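You operate a simulated robot arm through the tools that you are given. There is no shell and no other tool.

Carry out the task below with a simulated robot arm. There is one attempt and no reset: what you move stays moved.

JOB
Crimp the blue hose stub with the die size printed on it.
Fine: load the press, set the die knob, shut the guard, switch on, hold the button till done; leave all as it stands.

The check looks at the end state, three seconds after you hand in, the way a careful person would. Anything else that was tipped, shoved, dropped, spilled or broken makes it a failure.

ROBOT AND FRAMES
A 6-joint arm with a two-finger parallel gripper, fixed in place. Base frame: the origin is at the foot of the arm, x ahead of it, y to its left, z up; the work surface is at about z = 0.8. Readings come in m, rad, newtons and seconds.
With the tool pointing down near the work surface it reaches from about 0.34 to 0.76 m from the base axis. Its first joint turns from -1.152 to 1.152 rad. Payload 2.45 kg.
The TCP is the grasp point between the finger pads, 0.024 m short of the fingertips. In the tool frame z runs along the fingers and y along their closing line. The gripper opens to 0.068 m. The fingers are 0.017 m wide and 0.01 m thick; the gripper's body (0.04 by 0.07 m) begins 0.041 m behind the TCP.
Orientation is that of the tool frame in the base frame, as a unit quaternion [x, y, z, w]. With the fingers straight down and closing along the base's y, the tool's x points along the base's -x, its y along +y and its z along -z.

CONTROLS
- The arm moves only by the tool drive_tool. Its argument "targets" is one flat list of numbers, 7 for each row, row after row: the shift along the base's x, y, z in units of 40 mm (1.0 is 40 mm), then the turn, a rotation vector about the base's x, y, z in units of 6 degrees (1.0 is 6 degrees), then the gripper command, from -1 (fully open) to 1 (shut), values between in proportion. In form: [x, y, z, ax, ay, az, gripper, x, y, z, ax, ay, az, gripper, ...]. A call has 1 to 20 rows; each row shifts and turns the commanded pose from where the row before left it. A call with a number of a shift or a turn outside -1 to 1 is refused whole. Each row takes 0.2 s and may step no farther than 0.05 m and 0.15 rad from the row before; otherwise, or with a gripper value out of range, the whole call is refused. Where a pose cannot be reached the arm comes as near as it can. A force on the tool above 90 N (or 10 N above the force at the start of the call, whichever is more), or a blocked arm, ends the call early, and 0.2 s more pass. Each finger travels about 0.108 m/s and halts on what it meets, pressing with about 26 N; the grip force reading is that of the motor and also rises with nothing between the fingers. The clock runs only during rows and for 0.2 s after the last one: add rows that do not move to give the fingers time. It gives the time, the measured TCP pose, the force on the tool (base axes), the opening and the grip force at its end, in the units of the frame above (readings bear some noise), with the torque about the TCP (base axes, N m) and any sound that the robot's microphone picked up, and new pictures: "pictures" is both (left out), scene, wrist or none.
- Cameras (640 x 400 px; columns grow to the right, rows downward): "scene" is fixed at [0.1722, 0.4199, 1.4562]; the picture's right is [-0.69, -0.72, 0.00], its down [-0.46, 0.44, -0.77] and it looks along [0.56, -0.53, -0.64] (base axes); focal length 244 px, centre (320, 200). "wrist" rides on the gripper at [0.084, 0.011, -0.075] in the tool frame; the picture's right is [-0.13, 0.99, 0.00], its down [-0.60, -0.08, -0.79] and it looks along [-0.79, -0.10, 0.61] (tool axes); focal length 251 px, centre (320, 200). There is no depth. A picture from a camera that has moved, and an enlarged one, comes with that camera's place and axes in the base frame and with its lens.
- zoom(camera, box): a new picture of the part [left, top, right, bottom] of that camera's present view, enlarged. No time passes.
- finish_job(): hands the job in; it is judged then, once.

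Places have to be worked out from the pictures, the camera data and where the tool is seen. Open the gripper and draw the arm clear of the work before you hand the job in, unless the task says otherwise.

The tools are called after "Call:" by a JSON object that holds its "op" and its "data". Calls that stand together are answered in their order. drive_tool: Moves the arm, as the interface text tells. Its arguments: {"type":"object","properties":{"targets":{"type":"array","items":{"type":"number"}},"pictures":{"type":"string","enum":["both","scene","wrist","none"]}},"required":["targets"]} The other tools are called the same way: zoom (camera, box) takes an enlarged picture of a part of a camera's view; finish_job () hands the job in.

At the start:

```text
time: 0.0
position: [0.4462, 0.0208, 1.1927]
tool_rot: [0.0, 1.0, 0.0, 0.001]
force: [-0.8, -0.1, -1.3]
wrist_torque: [0.01, 0.0, -0.02]
opening: 0.0679
grip_force: 0.0
```

scene: 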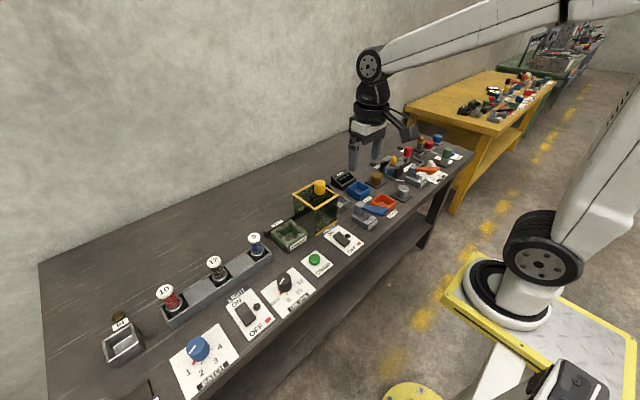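
wrist: 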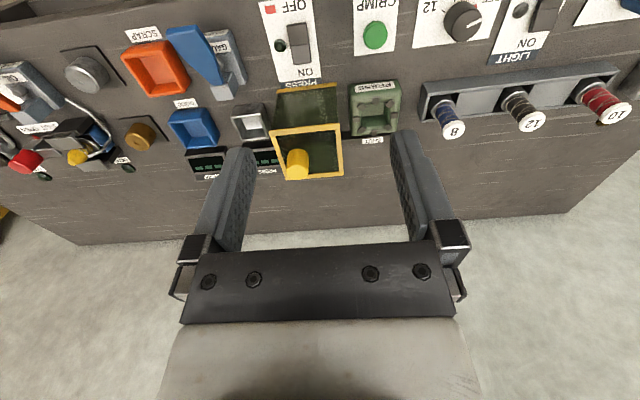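

I start by looking closely at the bench from both cameras before moving anything.

Call:
{"op": "zoom", "data": {"camera": "scene", "box": [80, 220, 280, 345]}}

Call:
{"op": "zoom", "data": {"camera": "scene", "box": [220, 160, 380, 260]}}

Call:
{"op": "zoom", "data": {"camera": "scene", "box": [160, 220, 380, 400]}}

Call:
{"op": "zoom", "data": {"camera": "wrist", "box": [240, 0, 640, 200]}}

Call:
{"op": "zoom", "data": {"camera": "wrist", "box": [0, 0, 320, 200]}}

```text
3.20 times, centred on (180, 282) of scene
camera zoom: at [0.1722, 0.4199, 1.4562], right [-0.69, -0.72, 0.0], down [-0.46, 0.44, -0.77], along [0.56, -0.53, -0.64], focal length 781 px, centre (768, -64)
```

zoom: 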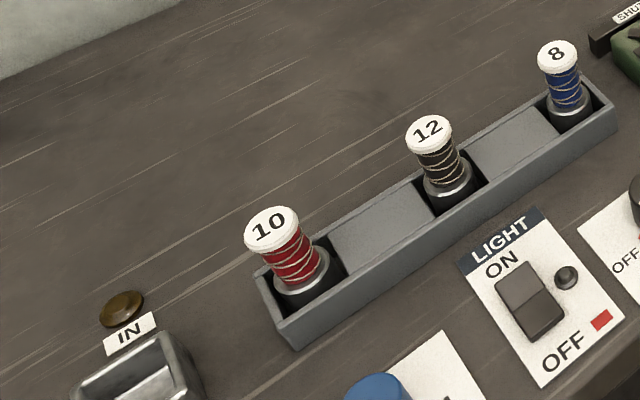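

```text
4.00 times, centred on (300, 210) of scene
camera zoom: at [0.1722, 0.4199, 1.4562], right [-0.69, -0.72, 0.0], down [-0.46, 0.44, -0.77], along [0.56, -0.53, -0.64], focal length 977 px, centre (400, 160)
```

zoom: 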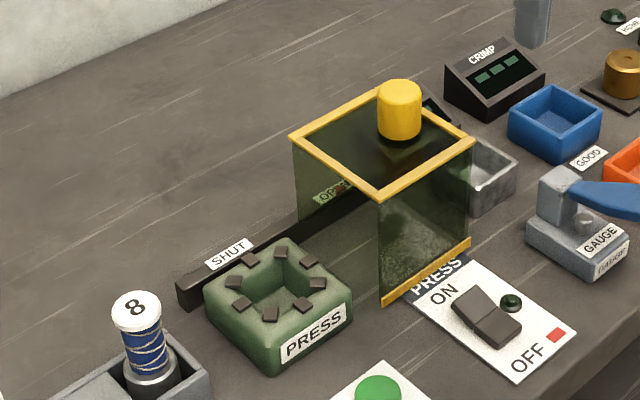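

```text
2.22 times, centred on (270, 310) of scene
camera zoom: at [0.1722, 0.4199, 1.4562], right [-0.69, -0.72, 0.0], down [-0.46, 0.44, -0.77], along [0.56, -0.53, -0.64], focal length 543 px, centre (431, -44)
```

zoom: 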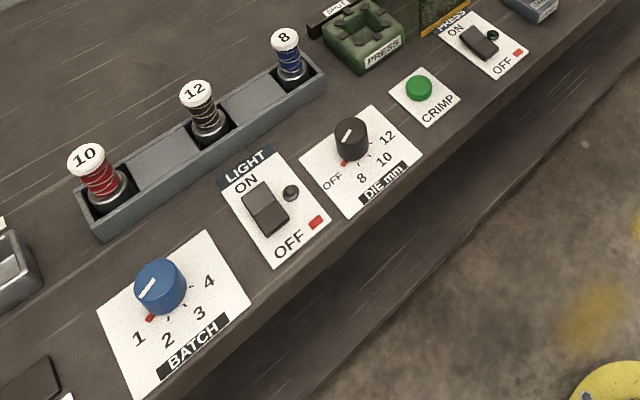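

```text
1.60 times, centred on (440, 100) of wrist
camera zoom: at [0.3632, 0.0304, 1.2675], right [0.13, 0.99, 0.0], down [0.6, -0.08, 0.79], along [0.79, -0.1, -0.61], focal length 402 px, centre (128, 360)
```

zoom: 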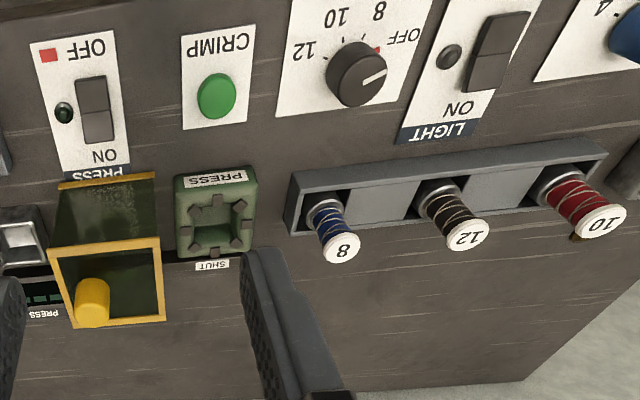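

```text
2.00 times, centred on (160, 100) of wrist
camera zoom: at [0.3632, 0.0304, 1.2675], right [0.13, 0.99, 0.0], down [0.6, -0.08, 0.79], along [0.79, -0.1, -0.61], focal length 503 px, centre (640, 400)
```

zoom: 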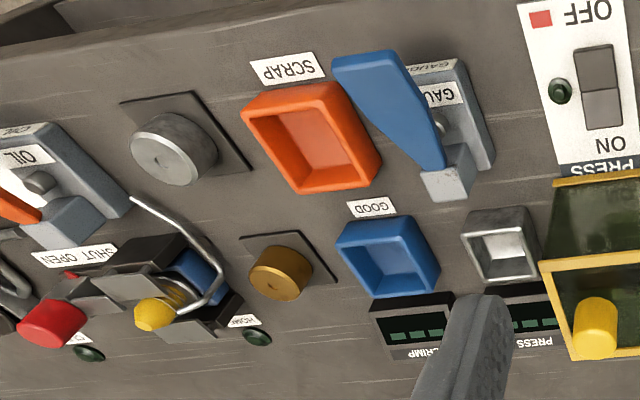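

The blue stub reads 8, at about (0.66, 0.22) in the rack. I place the press socket at about (0.655, 0.10) and the die knob at (0.524, 0.226), pointing at OFF. The crimp button is at (0.53, 0.10), the press switch at (0.53, -0.03), and the guard knob at (0.664, -0.05, 0.95). I'll move the wrist camera closer to refine these.

Call:
{"op": "drive_tool", "data": {"targets": [-0.13, 0.75, -0.45, 0, 0, 0, -1, -0.13, 0.75, -0.45, 0, 0, 0, -1, -0.13, 0.75, -0.45, 0, 0, 0, -1, -0.13, 0.75, -0.45, 0, 0, 0, -1, -0.13, 0.75, -0.45, 0, 0, 0, -1, 0, 0, 0, 0, 0, 0, -1]}}

```text
time: 1.4
position: [0.4206, 0.1744, 1.1035]
tool_rot: [0.0, 1.0, 0.0, -0.001]
force: [0.0, 0.2, 0.4]
wrist_torque: [0.0, 0.01, 0.04]
opening: 0.0679
grip_force: 0.1
camera wrist: at [0.3366, 0.183, 1.1784], right [0.13, 0.99, 0.0], down [0.6, -0.08, 0.79], along [0.79, -0.1, -0.61], focal length 251 px, centre (320, 200)
```

scene: 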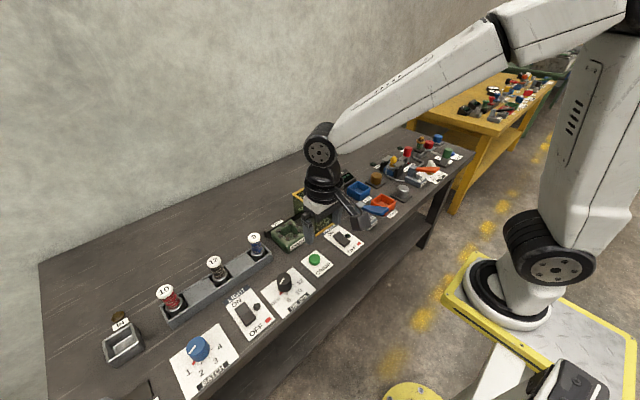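
wrist: 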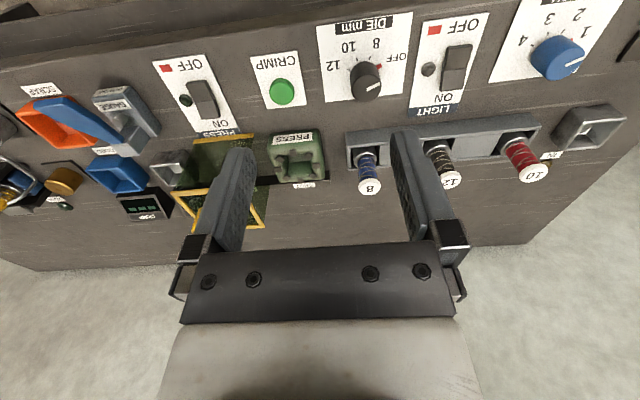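

Now I zoom in on the press, the stub and the knob from here.

Call:
{"op": "zoom", "data": {"camera": "wrist", "box": [300, 10, 428, 90]}}

Call:
{"op": "zoom", "data": {"camera": "wrist", "box": [240, 110, 400, 210]}}

Call:
{"op": "zoom", "data": {"camera": "wrist", "box": [130, 40, 290, 140]}}

Call:
{"op": "zoom", "data": {"camera": "scene", "box": [250, 255, 330, 305]}}

```text
5.00 times, centred on (364, 50) of wrist
camera zoom: at [0.3366, 0.183, 1.1784], right [0.13, 0.99, 0.0], down [0.6, -0.08, 0.79], along [0.79, -0.1, -0.61], focal length 1257 px, centre (100, 950)
```

zoom: 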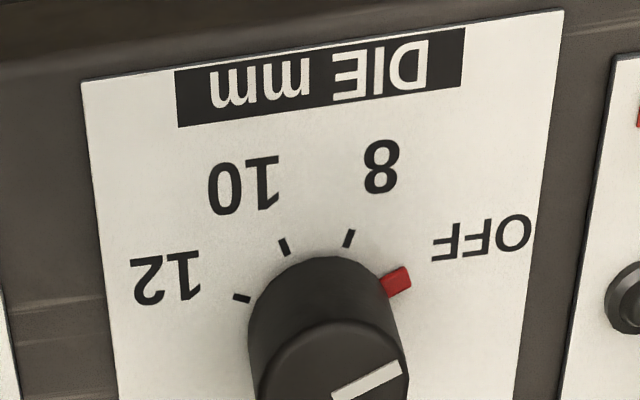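

```text
4.00 times, centred on (320, 160) of wrist
camera zoom: at [0.3366, 0.183, 1.1784], right [0.13, 0.99, 0.0], down [0.6, -0.08, 0.79], along [0.79, -0.1, -0.61], focal length 1006 px, centre (320, 360)
```

zoom: 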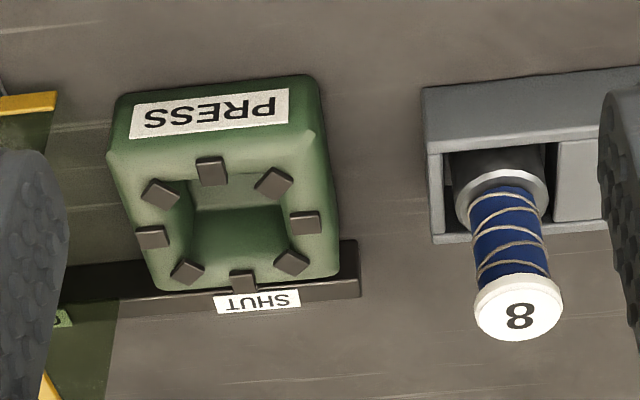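

```text
4.00 times, centred on (210, 90) of wrist
camera zoom: at [0.3366, 0.183, 1.1784], right [0.13, 0.99, 0.0], down [0.6, -0.08, 0.79], along [0.79, -0.1, -0.61], focal length 1006 px, centre (760, 640)
```

zoom: 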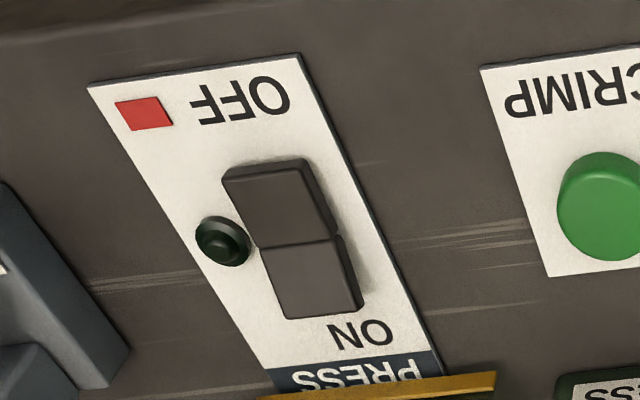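

```text
8.00 times, centred on (290, 280) of scene
camera zoom: at [0.1722, 0.4199, 1.4562], right [-0.69, -0.72, 0.0], down [-0.46, 0.44, -0.77], along [0.56, -0.53, -0.64], focal length 1953 px, centre (560, -440)
```

zoom: 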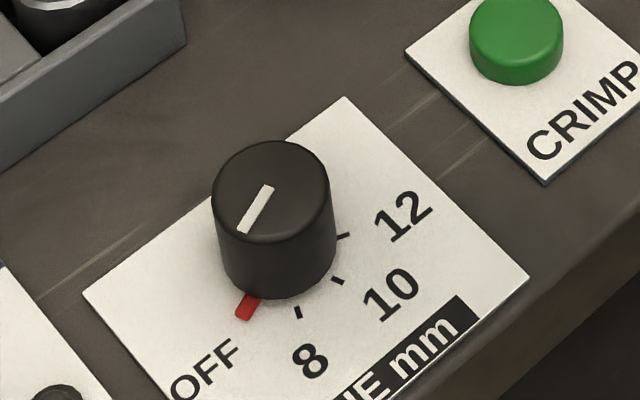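

Each step of the die dial is 45°, so OFF to 8 is a +45° turn about z. The stub cap is at about (0.661, 0.2225), with its top near z = 0.909. The guard's near edge is at y ≈ 0.027, clear of the socket at y ≈ 0.10. I'll move above the stub and check alignment there.

Call:
{"op": "drive_tool", "data": {"targets": [0.75, 0.15, -0.3, 0, 0, 0, -1, 0.75, 0.15, -0.3, 0, 0, 0, -1, 0.75, 0.15, -0.3, 0, 0, 0, -1, 0.75, 0.15, -0.3, 0, 0, 0, -1, 0.75, 0.15, -0.3, 0, 0, 0, -1, 0.75, 0.15, -0.3, 0, 0, 0, -1, 0.75, 0.15, -0.3, 0, 0, 0, -1, 0.75, 0.15, -0.3, 0, 0, 0, -1, 0, 0, 0, 0, 0, 0, -1]}}

```text
time: 3.4
position: [0.6604, 0.22, 1.0075]
tool_rot: [0.0, 1.0, 0.0, 0.0]
force: [0.0, -0.3, -0.4]
wrist_torque: [-0.01, 0.0, 0.02]
opening: 0.068
grip_force: 0.1
camera wrist: at [0.5757, 0.2282, 1.0818], right [0.13, 0.99, 0.0], down [0.6, -0.08, 0.79], along [0.79, -0.1, -0.61], focal length 251 px, centre (320, 200)
```

scene: 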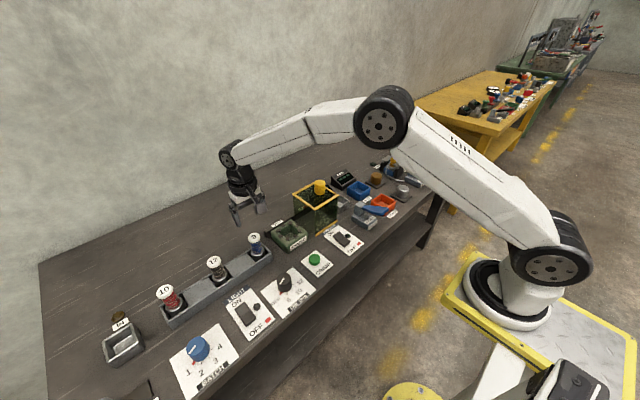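
wrist: 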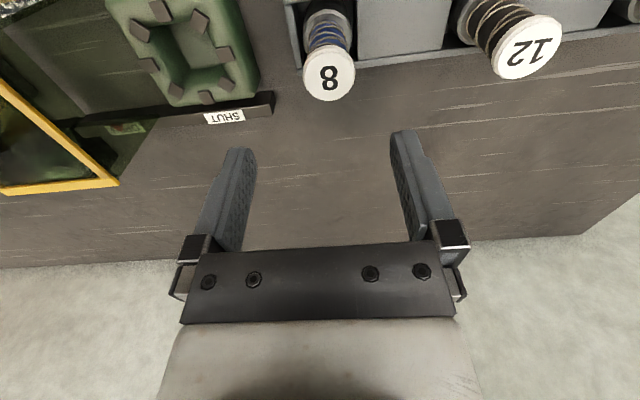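

The cap works out to (0.662, 0.223, 0.907), matching the earlier estimate. While the view is clear, I'll zoom on the socket to fix its centre and the guard's open side.

Call:
{"op": "zoom", "data": {"camera": "wrist", "box": [80, 0, 280, 125]}}

Call:
{"op": "zoom", "data": {"camera": "scene", "box": [260, 170, 356, 260]}}

Call:
{"op": "zoom", "data": {"camera": "wrist", "box": [280, 0, 440, 100]}}

```text
3.20 times, centred on (180, 62) of wrist
camera zoom: at [0.5757, 0.2282, 1.0818], right [0.13, 0.99, 0.0], down [0.6, -0.08, 0.79], along [0.79, -0.1, -0.61], focal length 805 px, centre (768, 640)
```

zoom: 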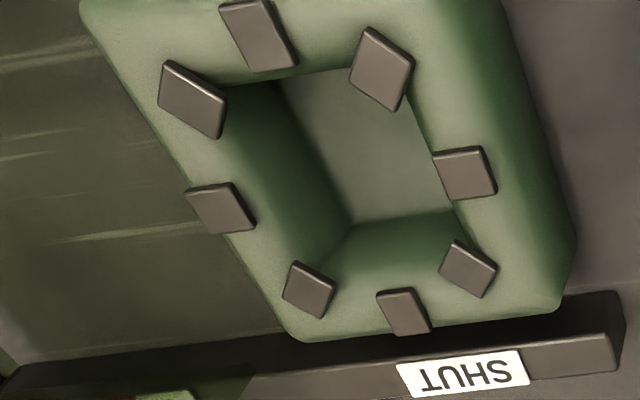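

```text
4.44 times, centred on (308, 215) of scene
camera zoom: at [0.1722, 0.4199, 1.4562], right [-0.69, -0.72, 0.0], down [-0.46, 0.44, -0.77], along [0.56, -0.53, -0.64], focal length 1085 px, centre (373, 133)
```

zoom: 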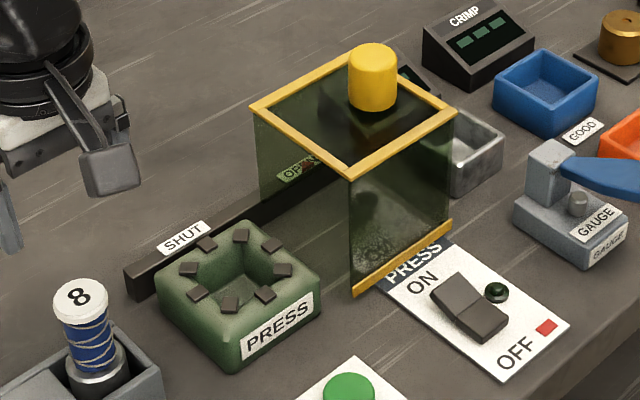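

```text
4.00 times, centred on (360, 50) of wrist
camera zoom: at [0.5757, 0.2282, 1.0818], right [0.13, 0.99, 0.0], down [0.6, -0.08, 0.79], along [0.79, -0.1, -0.61], focal length 1006 px, centre (160, 800)
```

zoom: 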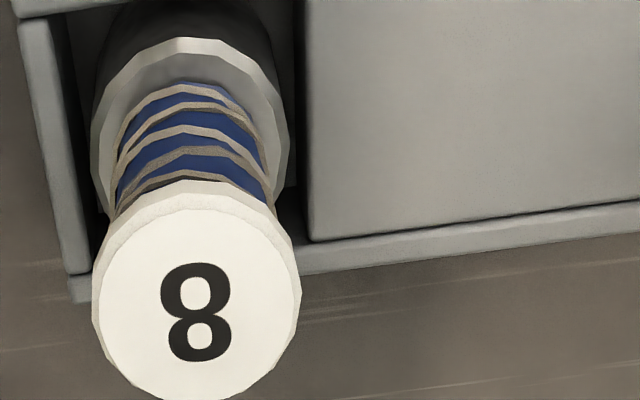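

The socket centre triangulates to about (0.657, 0.099), with jaw tops at z ≈ 0.848 and a clear gap of about 52 mm, and the ferrule is about 42 mm. I'll lower over the stub with the fingers open and level with the cap.

Call:
{"op": "drive_tool", "data": {"targets": [0.04, 0.07, -0.7, 0, 0, 0, -1, 0, 0, -0.7, 0, 0, 0, -1, 0, 0, -0.7, 0, 0, 0, -1, 0, 0, -0.7, 0, 0, 0, -1, 0, 0, 0, 0, 0, 0, -1]}}

Call:
{"op": "zoom", "data": {"camera": "wrist", "box": [160, 0, 480, 200]}}

Call:
{"op": "zoom", "data": {"camera": "scene", "box": [200, 200, 296, 260]}}

```text
time: 4.6
position: [0.6628, 0.2228, 0.8958]
tool_rot: [0.0, 1.0, 0.001, 0.0]
force: [-0.4, -0.8, -0.4]
wrist_torque: [-0.01, -0.04, 0.01]
opening: 0.0677
grip_force: 0.1
camera wrist: at [0.5794, 0.2316, 0.9699], right [0.13, 0.99, 0.0], down [0.6, -0.08, 0.79], along [0.79, -0.1, -0.61], focal length 251 px, centre (320, 200)
```

scene: 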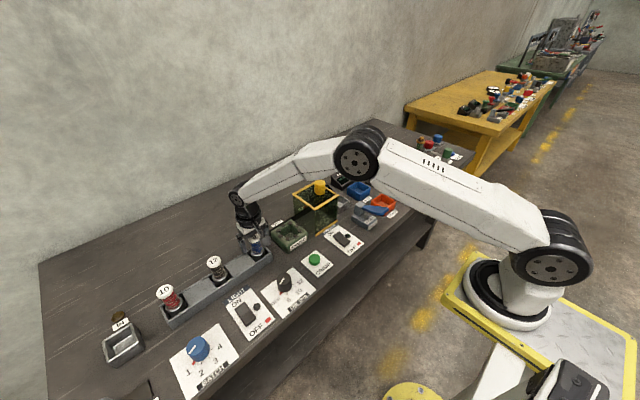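
wrist: 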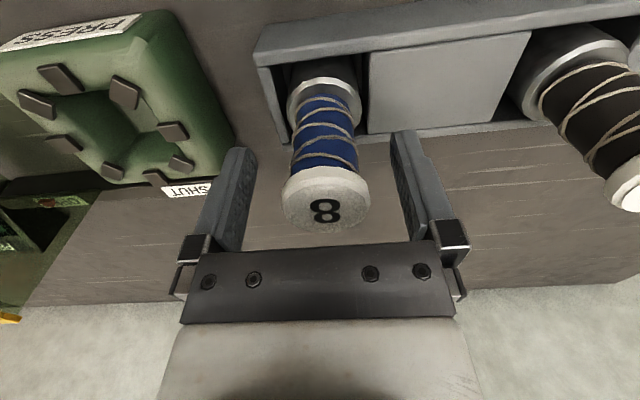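

```text
2.00 times, centred on (320, 100) of wrist
camera zoom: at [0.5794, 0.2316, 0.9699], right [0.13, 0.99, 0.0], down [0.6, -0.08, 0.79], along [0.79, -0.1, -0.61], focal length 503 px, centre (320, 400)
```

zoom: 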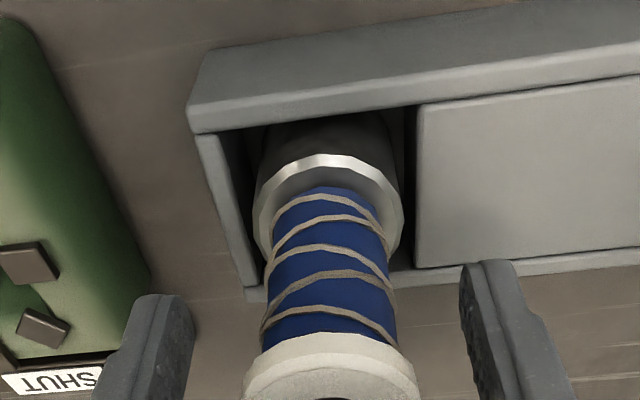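

```text
6.67 times, centred on (248, 230) of scene
camera zoom: at [0.1722, 0.4199, 1.4562], right [-0.69, -0.72, 0.0], down [-0.46, 0.44, -0.77], along [0.56, -0.53, -0.64], focal length 1628 px, centre (800, 0)
```

zoom: 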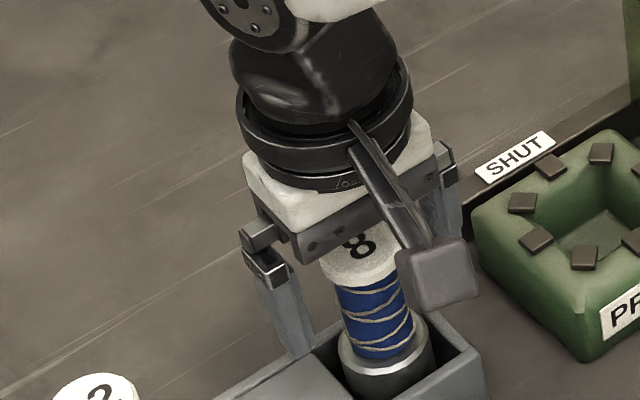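

The fingers straddle the cap and the cap lines up with the TCP, so I'll close and check the grip.

Call:
{"op": "drive_tool", "data": {"targets": [0, 0, 0, 0, 0, 0, 1, 0, 0, 0, 0, 0, 0, 1, 0, 0, 0, 0, 0, 0, 1]}}

```text
time: 5.4
position: [0.6634, 0.2231, 0.8953]
tool_rot: [0.0, 1.0, -0.001, 0.0]
force: [1.3, 0.6, 1.0]
wrist_torque: [0.04, -0.07, 0.01]
opening: 0.0353
grip_force: 26.3
camera wrist: at [0.5793, 0.2317, 0.9702], right [0.13, 0.99, 0.0], down [0.6, -0.08, 0.79], along [0.79, -0.1, -0.61], focal length 251 px, centre (320, 200)
```

scene: 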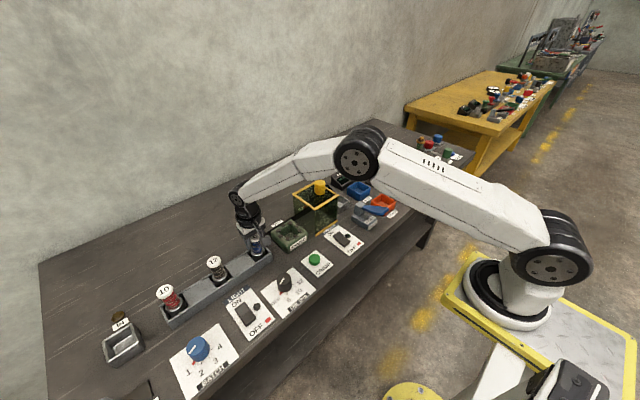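
wrist: 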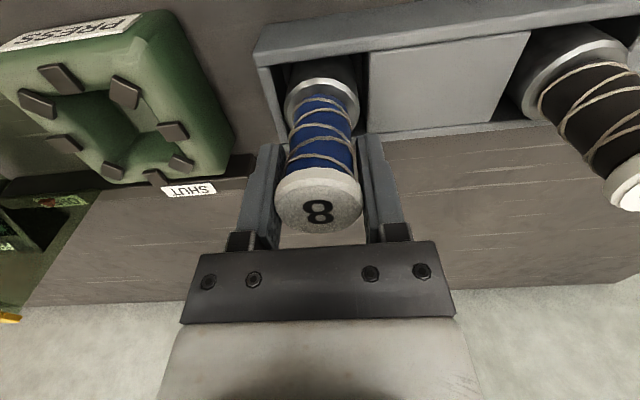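

The grip holds at 35 mm. I'll lift straight up 0.11 m.

Call:
{"op": "drive_tool", "data": {"targets": [0, 0, 0.3, 0, 0, 0, 1, 0, 0, 0.5, 0, 0, 0, 1, 0, 0, 0.6, 0, 0, 0, 1, 0, 0, 0.7, 0, 0, 0, 1, 0, 0, 0.65, 0, 0, 0, 1, 0, 0, 0, 0, 0, 0, 1]}}

Call:
{"op": "zoom", "data": {"camera": "scene", "box": [190, 170, 318, 250]}}

```text
time: 6.8
position: [0.6626, 0.2227, 1.0037]
tool_rot: [0.001, 1.0, 0.0, 0.0]
force: [0.4, 0.2, -3.4]
wrist_torque: [0.01, 0.0, 0.0]
opening: 0.0351
grip_force: 25.6
camera wrist: at [0.5788, 0.2314, 1.0787], right [0.13, 0.99, 0.0], down [0.6, -0.08, 0.79], along [0.79, -0.1, -0.61], focal length 251 px, centre (320, 200)
```

scene: 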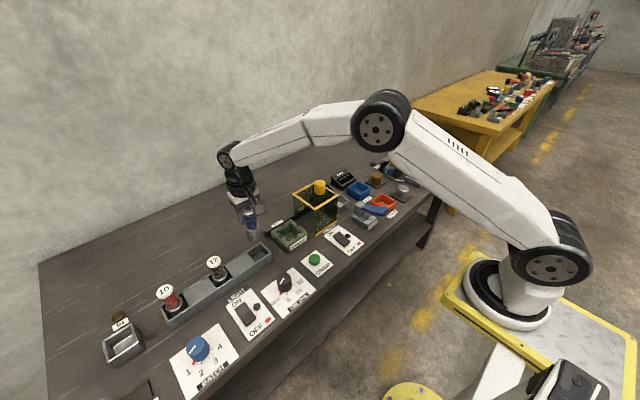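
wrist: 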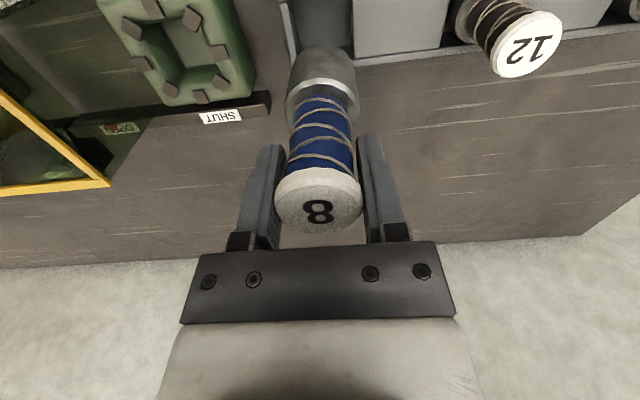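

```text
5.00 times, centred on (254, 210) of scene
camera zoom: at [0.1723, 0.4199, 1.4561], right [-0.69, -0.72, 0.0], down [-0.46, 0.44, -0.77], along [0.56, -0.53, -0.64], focal length 1221 px, centre (650, 150)
```

zoom: 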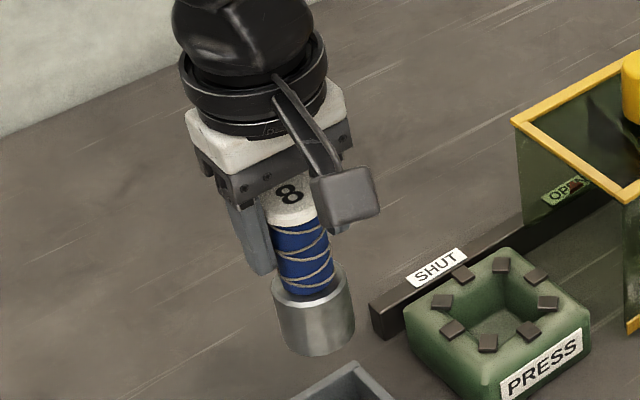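

The stub hangs straight in the grip. Before going on, I want to know whether the guard's press-facing (+y) side is open, so I'll zoom there.

Call:
{"op": "zoom", "data": {"camera": "wrist", "box": [0, 0, 160, 200]}}

Call:
{"op": "zoom", "data": {"camera": "scene", "box": [280, 175, 344, 240]}}

```text
2.00 times, centred on (80, 100) of wrist
camera zoom: at [0.5788, 0.2314, 1.0787], right [0.13, 0.99, 0.0], down [0.6, -0.08, 0.79], along [0.79, -0.1, -0.61], focal length 503 px, centre (800, 400)
```

zoom: 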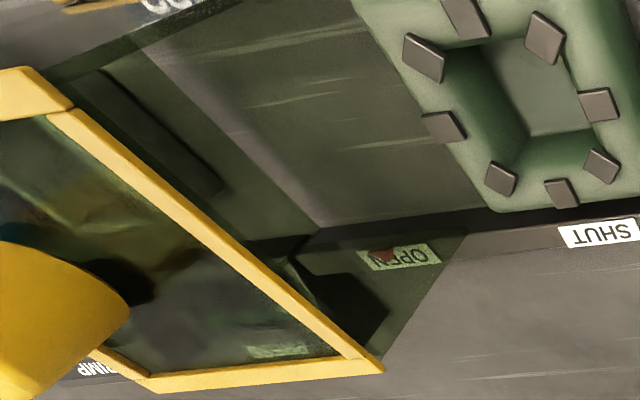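

```text
6.15 times, centred on (312, 208) of scene
camera zoom: at [0.1723, 0.4199, 1.4561], right [-0.69, -0.72, 0.0], down [-0.46, 0.44, -0.77], along [0.56, -0.53, -0.64], focal length 1502 px, centre (369, 154)
```

zoom: 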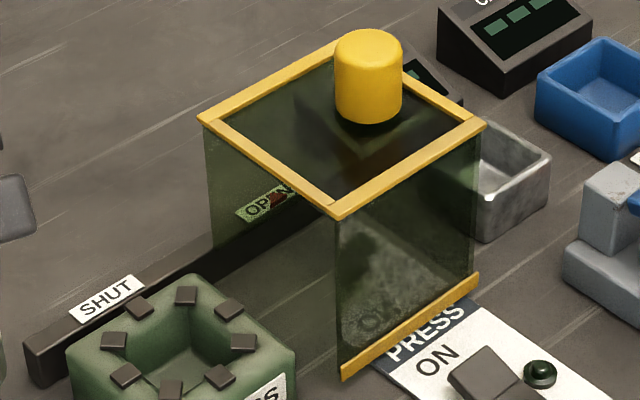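

It's unclear whether the tint is on the +y face or only the rear panel, so I'll zoom tighter on where that face would meet the bench.

Call:
{"op": "zoom", "data": {"camera": "wrist", "box": [150, 30, 246, 130]}}

Call:
{"op": "zoom", "data": {"camera": "scene", "box": [284, 195, 324, 240]}}

Call:
{"op": "zoom", "data": {"camera": "wrist", "box": [0, 0, 130, 80]}}

```text
4.00 times, centred on (198, 80) of wrist
camera zoom: at [0.5788, 0.2314, 1.0787], right [0.13, 0.99, 0.0], down [0.6, -0.08, 0.79], along [0.79, -0.1, -0.61], focal length 1006 px, centre (808, 680)
```

zoom: 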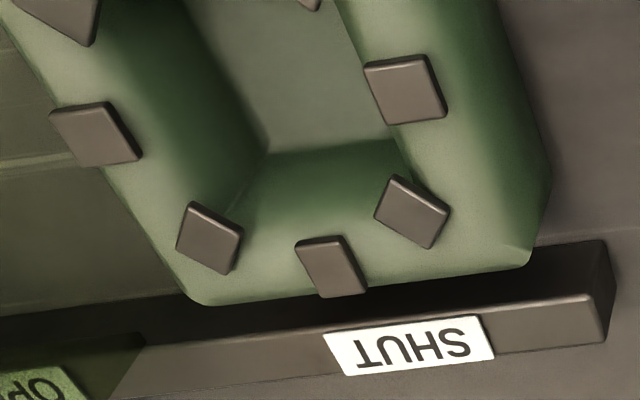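

```text
8.89 times, centred on (304, 218) of scene
camera zoom: at [0.1723, 0.4199, 1.4561], right [-0.69, -0.72, 0.0], down [-0.46, 0.44, -0.77], along [0.56, -0.53, -0.64], focal length 2170 px, centre (462, 44)
```

zoom: 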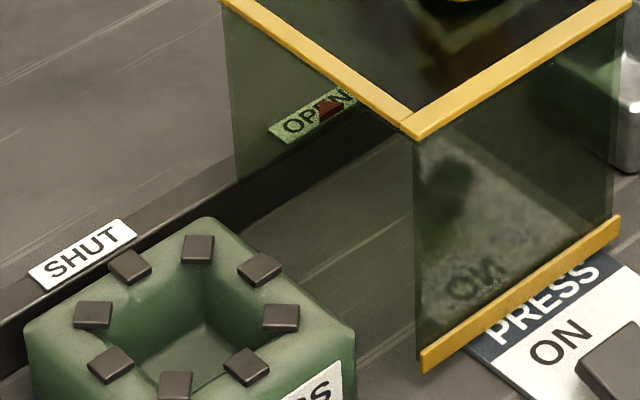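

```text
4.92 times, centred on (65, 40) of wrist
camera zoom: at [0.5788, 0.2314, 1.0787], right [0.13, 0.99, 0.0], down [0.6, -0.08, 0.79], along [0.79, -0.1, -0.61], focal length 1238 px, centre (1575, 988)
```

zoom: 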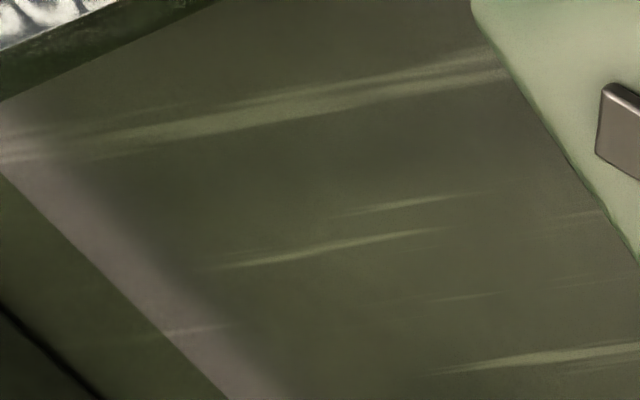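

In the close scene view the tint stops at the rear panel's vertical edge and the bench texture runs unbroken into the guard, so its +y side is open. I carry the stub over the socket, aiming for y ≈ 0.102 because closing the gripper showed a y bias of about 3 mm.

Call:
{"op": "drive_tool", "data": {"targets": [-0.035, -0.75, 0, 0, 0, 0, 1, -0.035, -0.75, 0, 0, 0, 0, 1, -0.035, -0.75, 0, 0, 0, 0, 1, -0.035, -0.77, 0, 0, 0, 0, 1, 0, 0, 0, 0, 0, 0, 1, 0, 0, 0, 0, 0, 0, 1]}}

Call:
{"op": "zoom", "data": {"camera": "scene", "box": [240, 170, 352, 240]}}

Call:
{"op": "zoom", "data": {"camera": "wrist", "box": [220, 0, 420, 125]}}

```text
time: 8.2
position: [0.659, 0.1003, 1.0032]
tool_rot: [0.0, 1.0, 0.001, 0.0]
force: [0.4, -0.7, -2.5]
wrist_torque: [-0.01, 0.01, -0.02]
opening: 0.0351
grip_force: 25.7
camera wrist: at [0.5751, 0.11, 1.0791], right [0.13, 0.99, 0.0], down [0.6, -0.08, 0.79], along [0.79, -0.1, -0.61], focal length 251 px, centre (320, 200)
```

scene: 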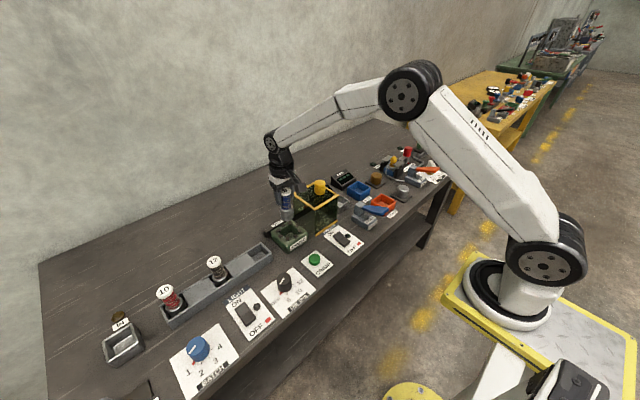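
wrist: 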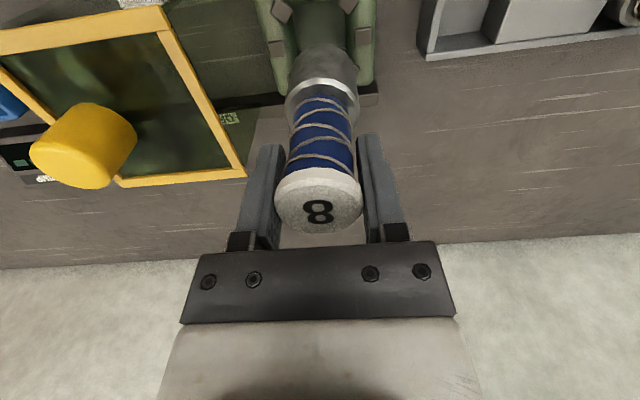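

```text
5.71 times, centred on (296, 205) of scene
camera zoom: at [0.1723, 0.4199, 1.4561], right [-0.69, -0.72, 0.0], down [-0.46, 0.44, -0.77], along [0.56, -0.53, -0.64], focal length 1395 px, centre (457, 171)
```

zoom: 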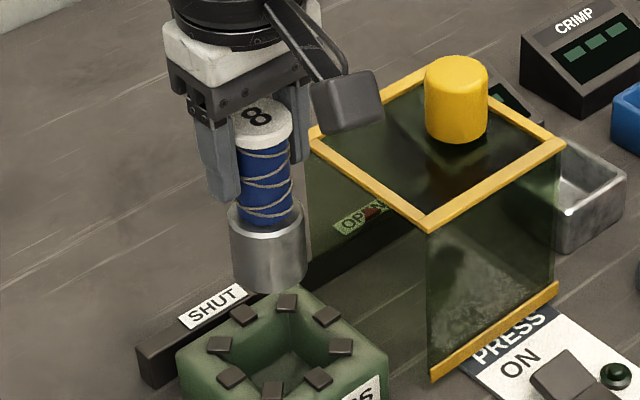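

```text
3.20 times, centred on (320, 62) of wrist
camera zoom: at [0.5751, 0.11, 1.0791], right [0.13, 0.99, 0.0], down [0.6, -0.08, 0.79], along [0.79, -0.1, -0.61], focal length 805 px, centre (320, 640)
```

zoom: 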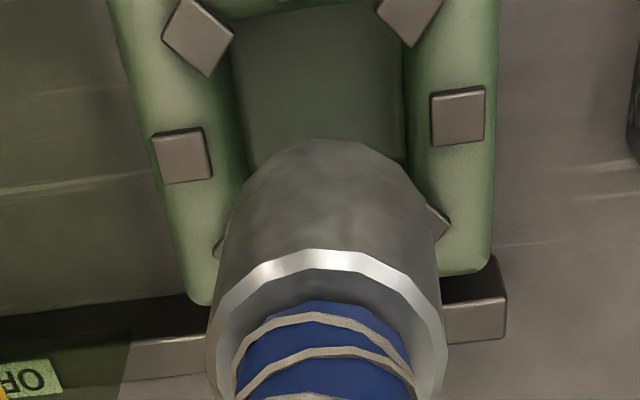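

The ferrule lines up to within about 1.5 mm of the jaw centre; the socket sits slightly toward -y. I'll shift by that amount and lower to just above the jaws for another look.

Call:
{"op": "drive_tool", "data": {"targets": [0.012, -0.035, -0.4, 0, 0, 0, 1, 0, 0, -0.5, 0, 0, 0, 1, 0, 0, -0.5, 0, 0, 0, 1, 0, 0, -0.25, 0, 0, 0, 1, 0, 0, 0, 0, 0, 0, 1, 0, 0, 0, 0, 0, 0, 1]}}

Call:
{"op": "zoom", "data": {"camera": "scene", "box": [240, 190, 336, 250]}}

Call:
{"op": "zoom", "data": {"camera": "wrist", "box": [220, 0, 420, 125]}}

```text
time: 9.6
position: [0.6577, 0.1004, 0.9384]
tool_rot: [0.0, 1.0, 0.0, 0.0]
force: [0.2, 0.2, -3.6]
wrist_torque: [-0.01, -0.04, 0.01]
opening: 0.0355
grip_force: 26.2
camera wrist: at [0.5746, 0.1087, 1.0129], right [0.13, 0.99, 0.0], down [0.6, -0.08, 0.79], along [0.79, -0.1, -0.61], focal length 251 px, centre (320, 200)
```

scene: 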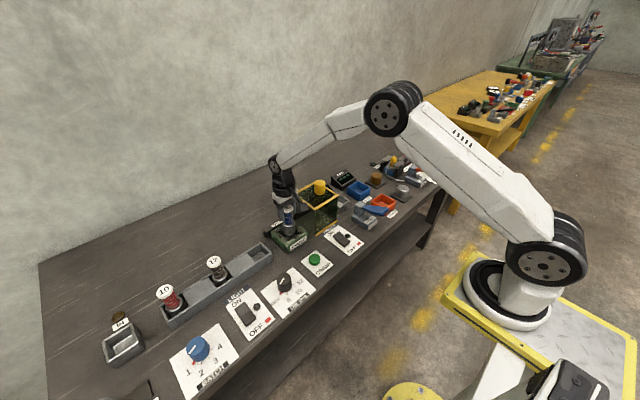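
wrist: 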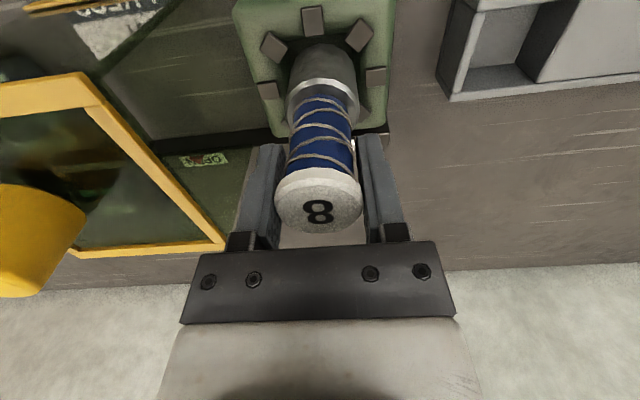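

```text
6.67 times, centred on (288, 220) of scene
camera zoom: at [0.1723, 0.4199, 1.4561], right [-0.69, -0.72, 0.0], down [-0.46, 0.44, -0.77], along [0.56, -0.53, -0.64], focal length 1628 px, centre (533, 67)
```

zoom: 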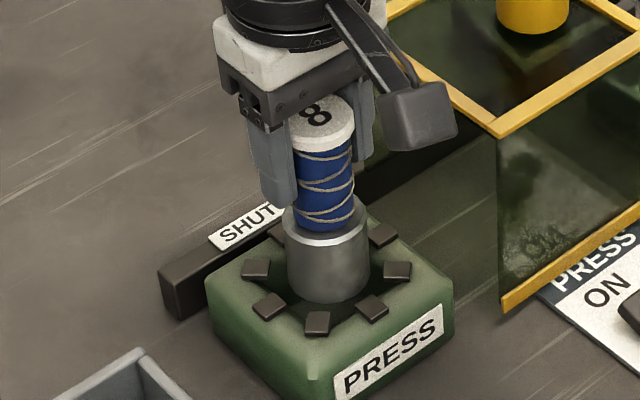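

```text
3.20 times, centred on (320, 62) of wrist
camera zoom: at [0.5746, 0.1087, 1.0129], right [0.13, 0.99, 0.0], down [0.6, -0.08, 0.79], along [0.79, -0.1, -0.61], focal length 805 px, centre (320, 640)
```

zoom: 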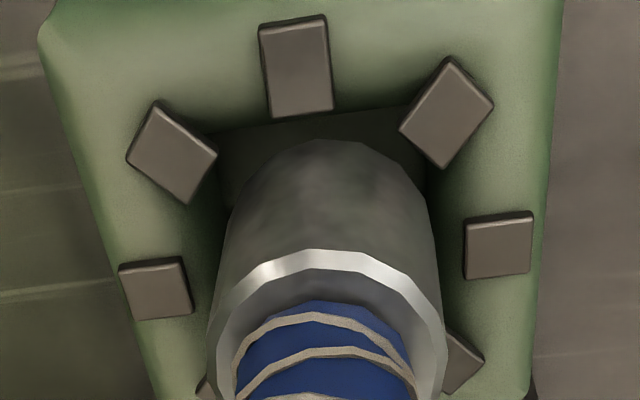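

The scene view has the ferrule about 3 mm toward -x of the jaw centre and the wrist view about 2 mm, with roughly 6 mm of clearance all round. I'll nudge +2 mm in x and lower slowly into the socket.

Call:
{"op": "drive_tool", "data": {"targets": [0.05, -0.012, 0, 0, 0, 0, 1, 0, 0, -0.2, 0, 0, 0, 1, 0, 0, -0.2, 0, 0, 0, 1, 0, 0, -0.2, 0, 0, 0, 1, 0, 0, 0, 0, 0, 0, 1]}}

Call:
{"op": "zoom", "data": {"camera": "scene", "box": [240, 190, 336, 250]}}

Call:
{"op": "zoom", "data": {"camera": "wrist", "box": [220, 0, 420, 125]}}

```text
time: 10.8
position: [0.6594, 0.1003, 0.9145]
tool_rot: [0.0, 1.0, 0.0, 0.0]
force: [0.4, 0.1, -3.1]
wrist_torque: [0.0, -0.01, -0.01]
opening: 0.0351
grip_force: 25.8
camera wrist: at [0.5763, 0.1098, 0.9886], right [0.13, 0.99, 0.0], down [0.6, -0.08, 0.79], along [0.79, -0.1, -0.61], focal length 251 px, centre (320, 200)
```

scene: 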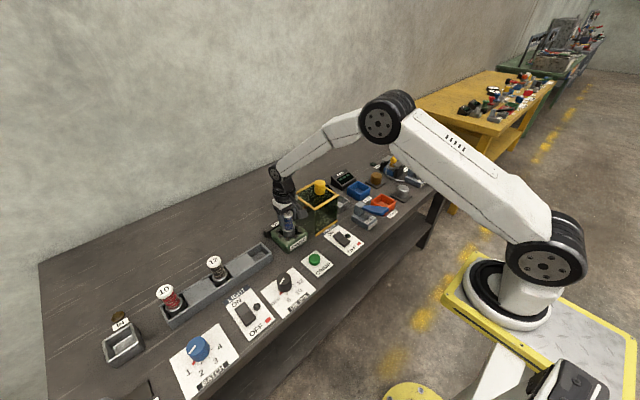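
wrist: 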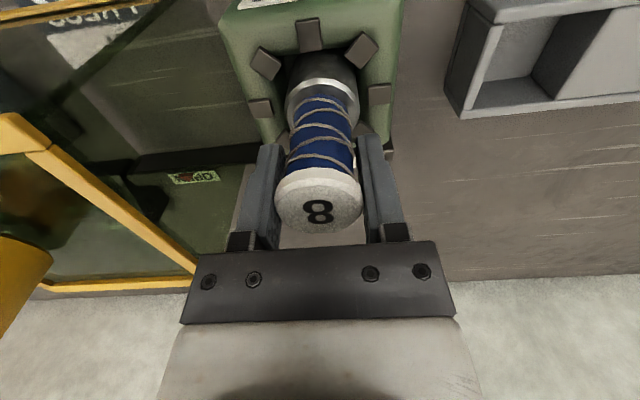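

```text
6.67 times, centred on (288, 220) of scene
camera zoom: at [0.1723, 0.4199, 1.4561], right [-0.69, -0.72, 0.0], down [-0.46, 0.44, -0.77], along [0.56, -0.53, -0.64], focal length 1628 px, centre (533, 67)
```

zoom: 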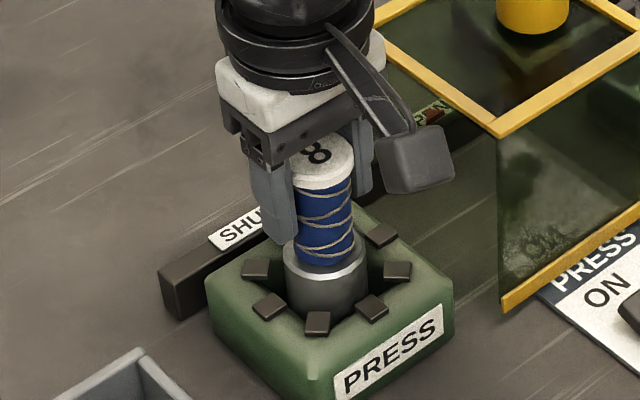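

```text
3.20 times, centred on (320, 62) of wrist
camera zoom: at [0.5763, 0.1098, 0.9886], right [0.13, 0.99, 0.0], down [0.6, -0.08, 0.79], along [0.79, -0.1, -0.61], focal length 805 px, centre (320, 640)
```

zoom: 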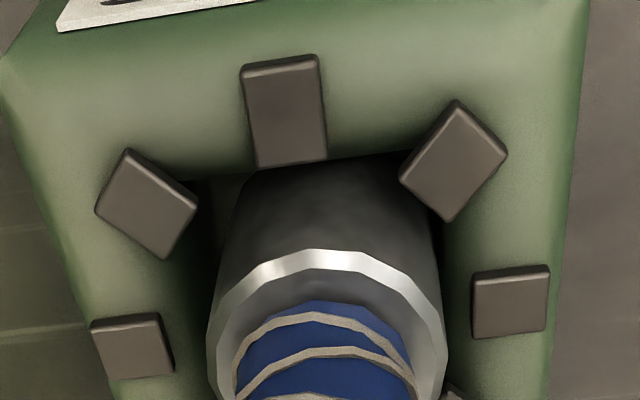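

The ferrule is inside the jaw ring with clearance all round. I'll lower in small steps, watching for contact.

Call:
{"op": "drive_tool", "data": {"targets": [0, 0, -0.1, 0, 0, 0, 1, 0, 0, -0.1, 0, 0, 0, 1, 0, 0, 0, 0, 0, 0, 1], "pictures": "none"}}

```text
time: 11.6
position: [0.66, 0.1004, 0.9065]
tool_rot: [0.0, 1.0, 0.0, 0.0]
force: [0.5, -0.1, -3.2]
wrist_torque: [0.01, 0.01, 0.01]
opening: 0.0352
grip_force: 26.4
```

No contact yet; I'll go down another 6 mm.

Call:
{"op": "drive_tool", "data": {"targets": [0, 0, -0.075, 0, 0, 0, 1, 0, 0, -0.075, 0, 0, 0, 1, 0, 0, 0, 0, 0, 0, 1], "pictures": "none"}}

```text
time: 12.4
position: [0.6593, 0.1002, 0.8995]
tool_rot: [0.0, 1.0, 0.0, -0.001]
force: [0.2, 0.3, -3.1]
wrist_torque: [0.0, 0.0, -0.02]
opening: 0.035
grip_force: 26.4
```

Still carrying the full weight (about 3 N), so I'll go down another 4 mm.

Call:
{"op": "drive_tool", "data": {"targets": [0, 0, -0.05, 0, 0, 0, 1, 0, 0, -0.05, 0, 0, 0, 1, 0, 0, 0, 0, 0, 0, 1], "pictures": "none"}}

```text
time: 13.2
position: [0.6595, 0.1006, 0.8964]
tool_rot: [0.0, 1.0, 0.0, -0.001]
force: [0.4, -0.3, -3.5]
wrist_torque: [0.0, 0.0, 0.0]
opening: 0.0352
grip_force: 26.0
```

Still free, so I continue in 4 mm steps.

Call:
{"op": "drive_tool", "data": {"targets": [0, 0, -0.05, 0, 0, 0, 1, 0, 0, -0.05, 0, 0, 0, 1, 0, 0, 0, 0, 0, 0, 1]}}

Call:
{"op": "zoom", "data": {"camera": "scene", "box": [240, 190, 336, 250]}}

```text
time: 14.0
position: [0.6592, 0.1004, 0.8959]
tool_rot: [0.0, 1.0, 0.001, 0.003]
force: [-6.3, 4.5, 24.0]
wrist_torque: [-0.11, 0.55, -0.09]
opening: 0.0349
grip_force: 26.2
camera wrist: at [0.5761, 0.109, 0.9699], right [0.13, 0.99, 0.0], down [0.6, -0.08, 0.8], along [0.79, -0.1, -0.61], focal length 251 px, centre (320, 200)
```

scene: 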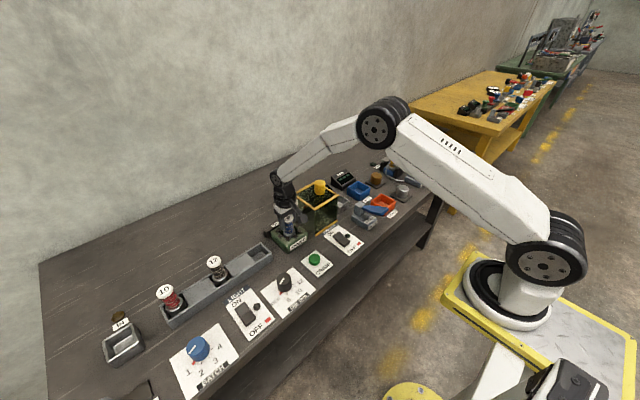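
wrist: 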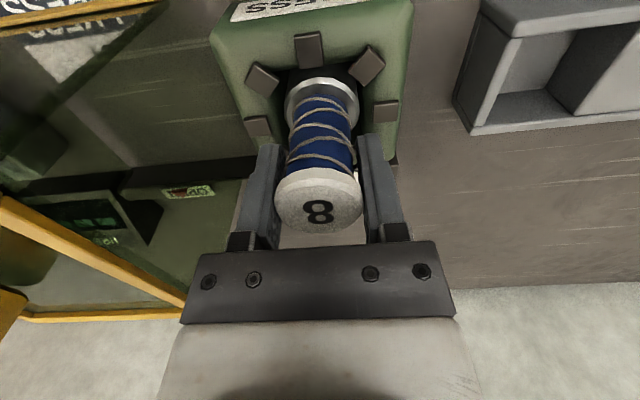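

```text
6.67 times, centred on (288, 220) of scene
camera zoom: at [0.1715, 0.42, 1.4562], right [-0.69, -0.72, 0.0], down [-0.46, 0.44, -0.77], along [0.56, -0.53, -0.64], focal length 1628 px, centre (533, 67)
```

zoom: 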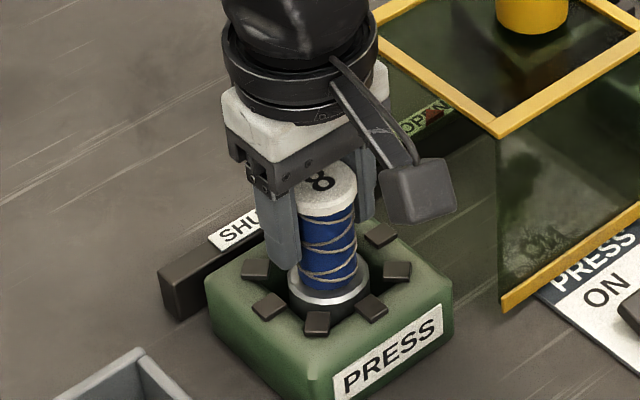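

The stub has bottomed out at TCP z ≈ 0.8955, the same height as in the rack. I'll ease off the push, then open the fingers.

Call:
{"op": "drive_tool", "data": {"targets": [0, 0, 0.08, 0, 0, 0, 1, 0, 0, 0, 0, 0, 0, 1, 0, 0, 0, 0, 0, 0, 0.5, 0, 0, 0, 0, 0, 0, -0.2, 0, 0, 0, 0, 0, 0, -1, 0, 0, 0, 0, 0, 0, -1]}}

Call:
{"op": "zoom", "data": {"camera": "scene", "box": [240, 190, 336, 250]}}

```text
time: 15.4
position: [0.6582, 0.0996, 0.8966]
tool_rot: [0.001, 1.0, 0.0, 0.0]
force: [0.3, -0.2, -0.7]
wrist_torque: [0.0, -0.01, 0.01]
opening: 0.0682
grip_force: 0.1
camera wrist: at [0.5752, 0.1079, 0.9713], right [0.13, 0.99, 0.0], down [0.6, -0.08, 0.79], along [0.79, -0.1, -0.61], focal length 251 px, centre (320, 200)
```

scene: 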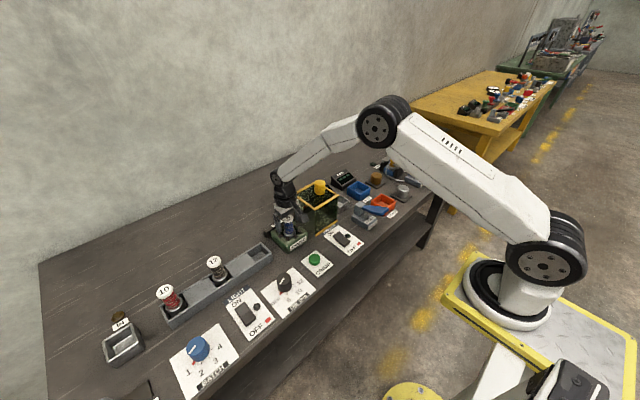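
wrist: 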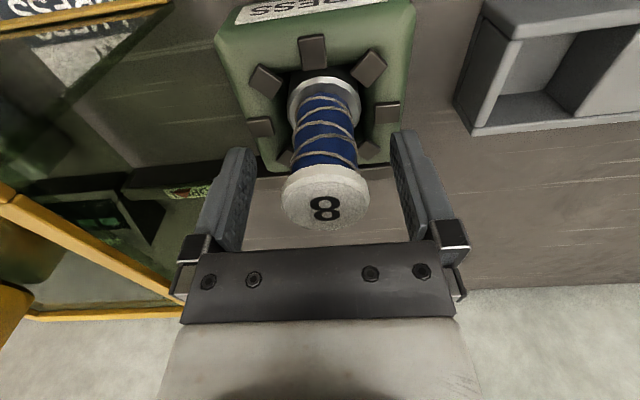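

```text
6.67 times, centred on (288, 220) of scene
camera zoom: at [0.1722, 0.4199, 1.4562], right [-0.69, -0.72, 0.0], down [-0.46, 0.44, -0.77], along [0.56, -0.53, -0.64], focal length 1628 px, centre (533, 67)
```

zoom: 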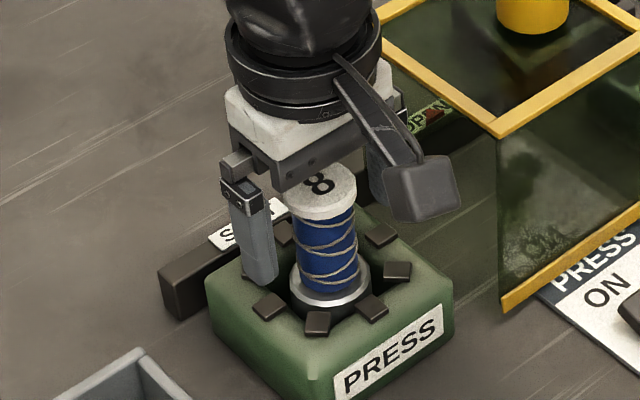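

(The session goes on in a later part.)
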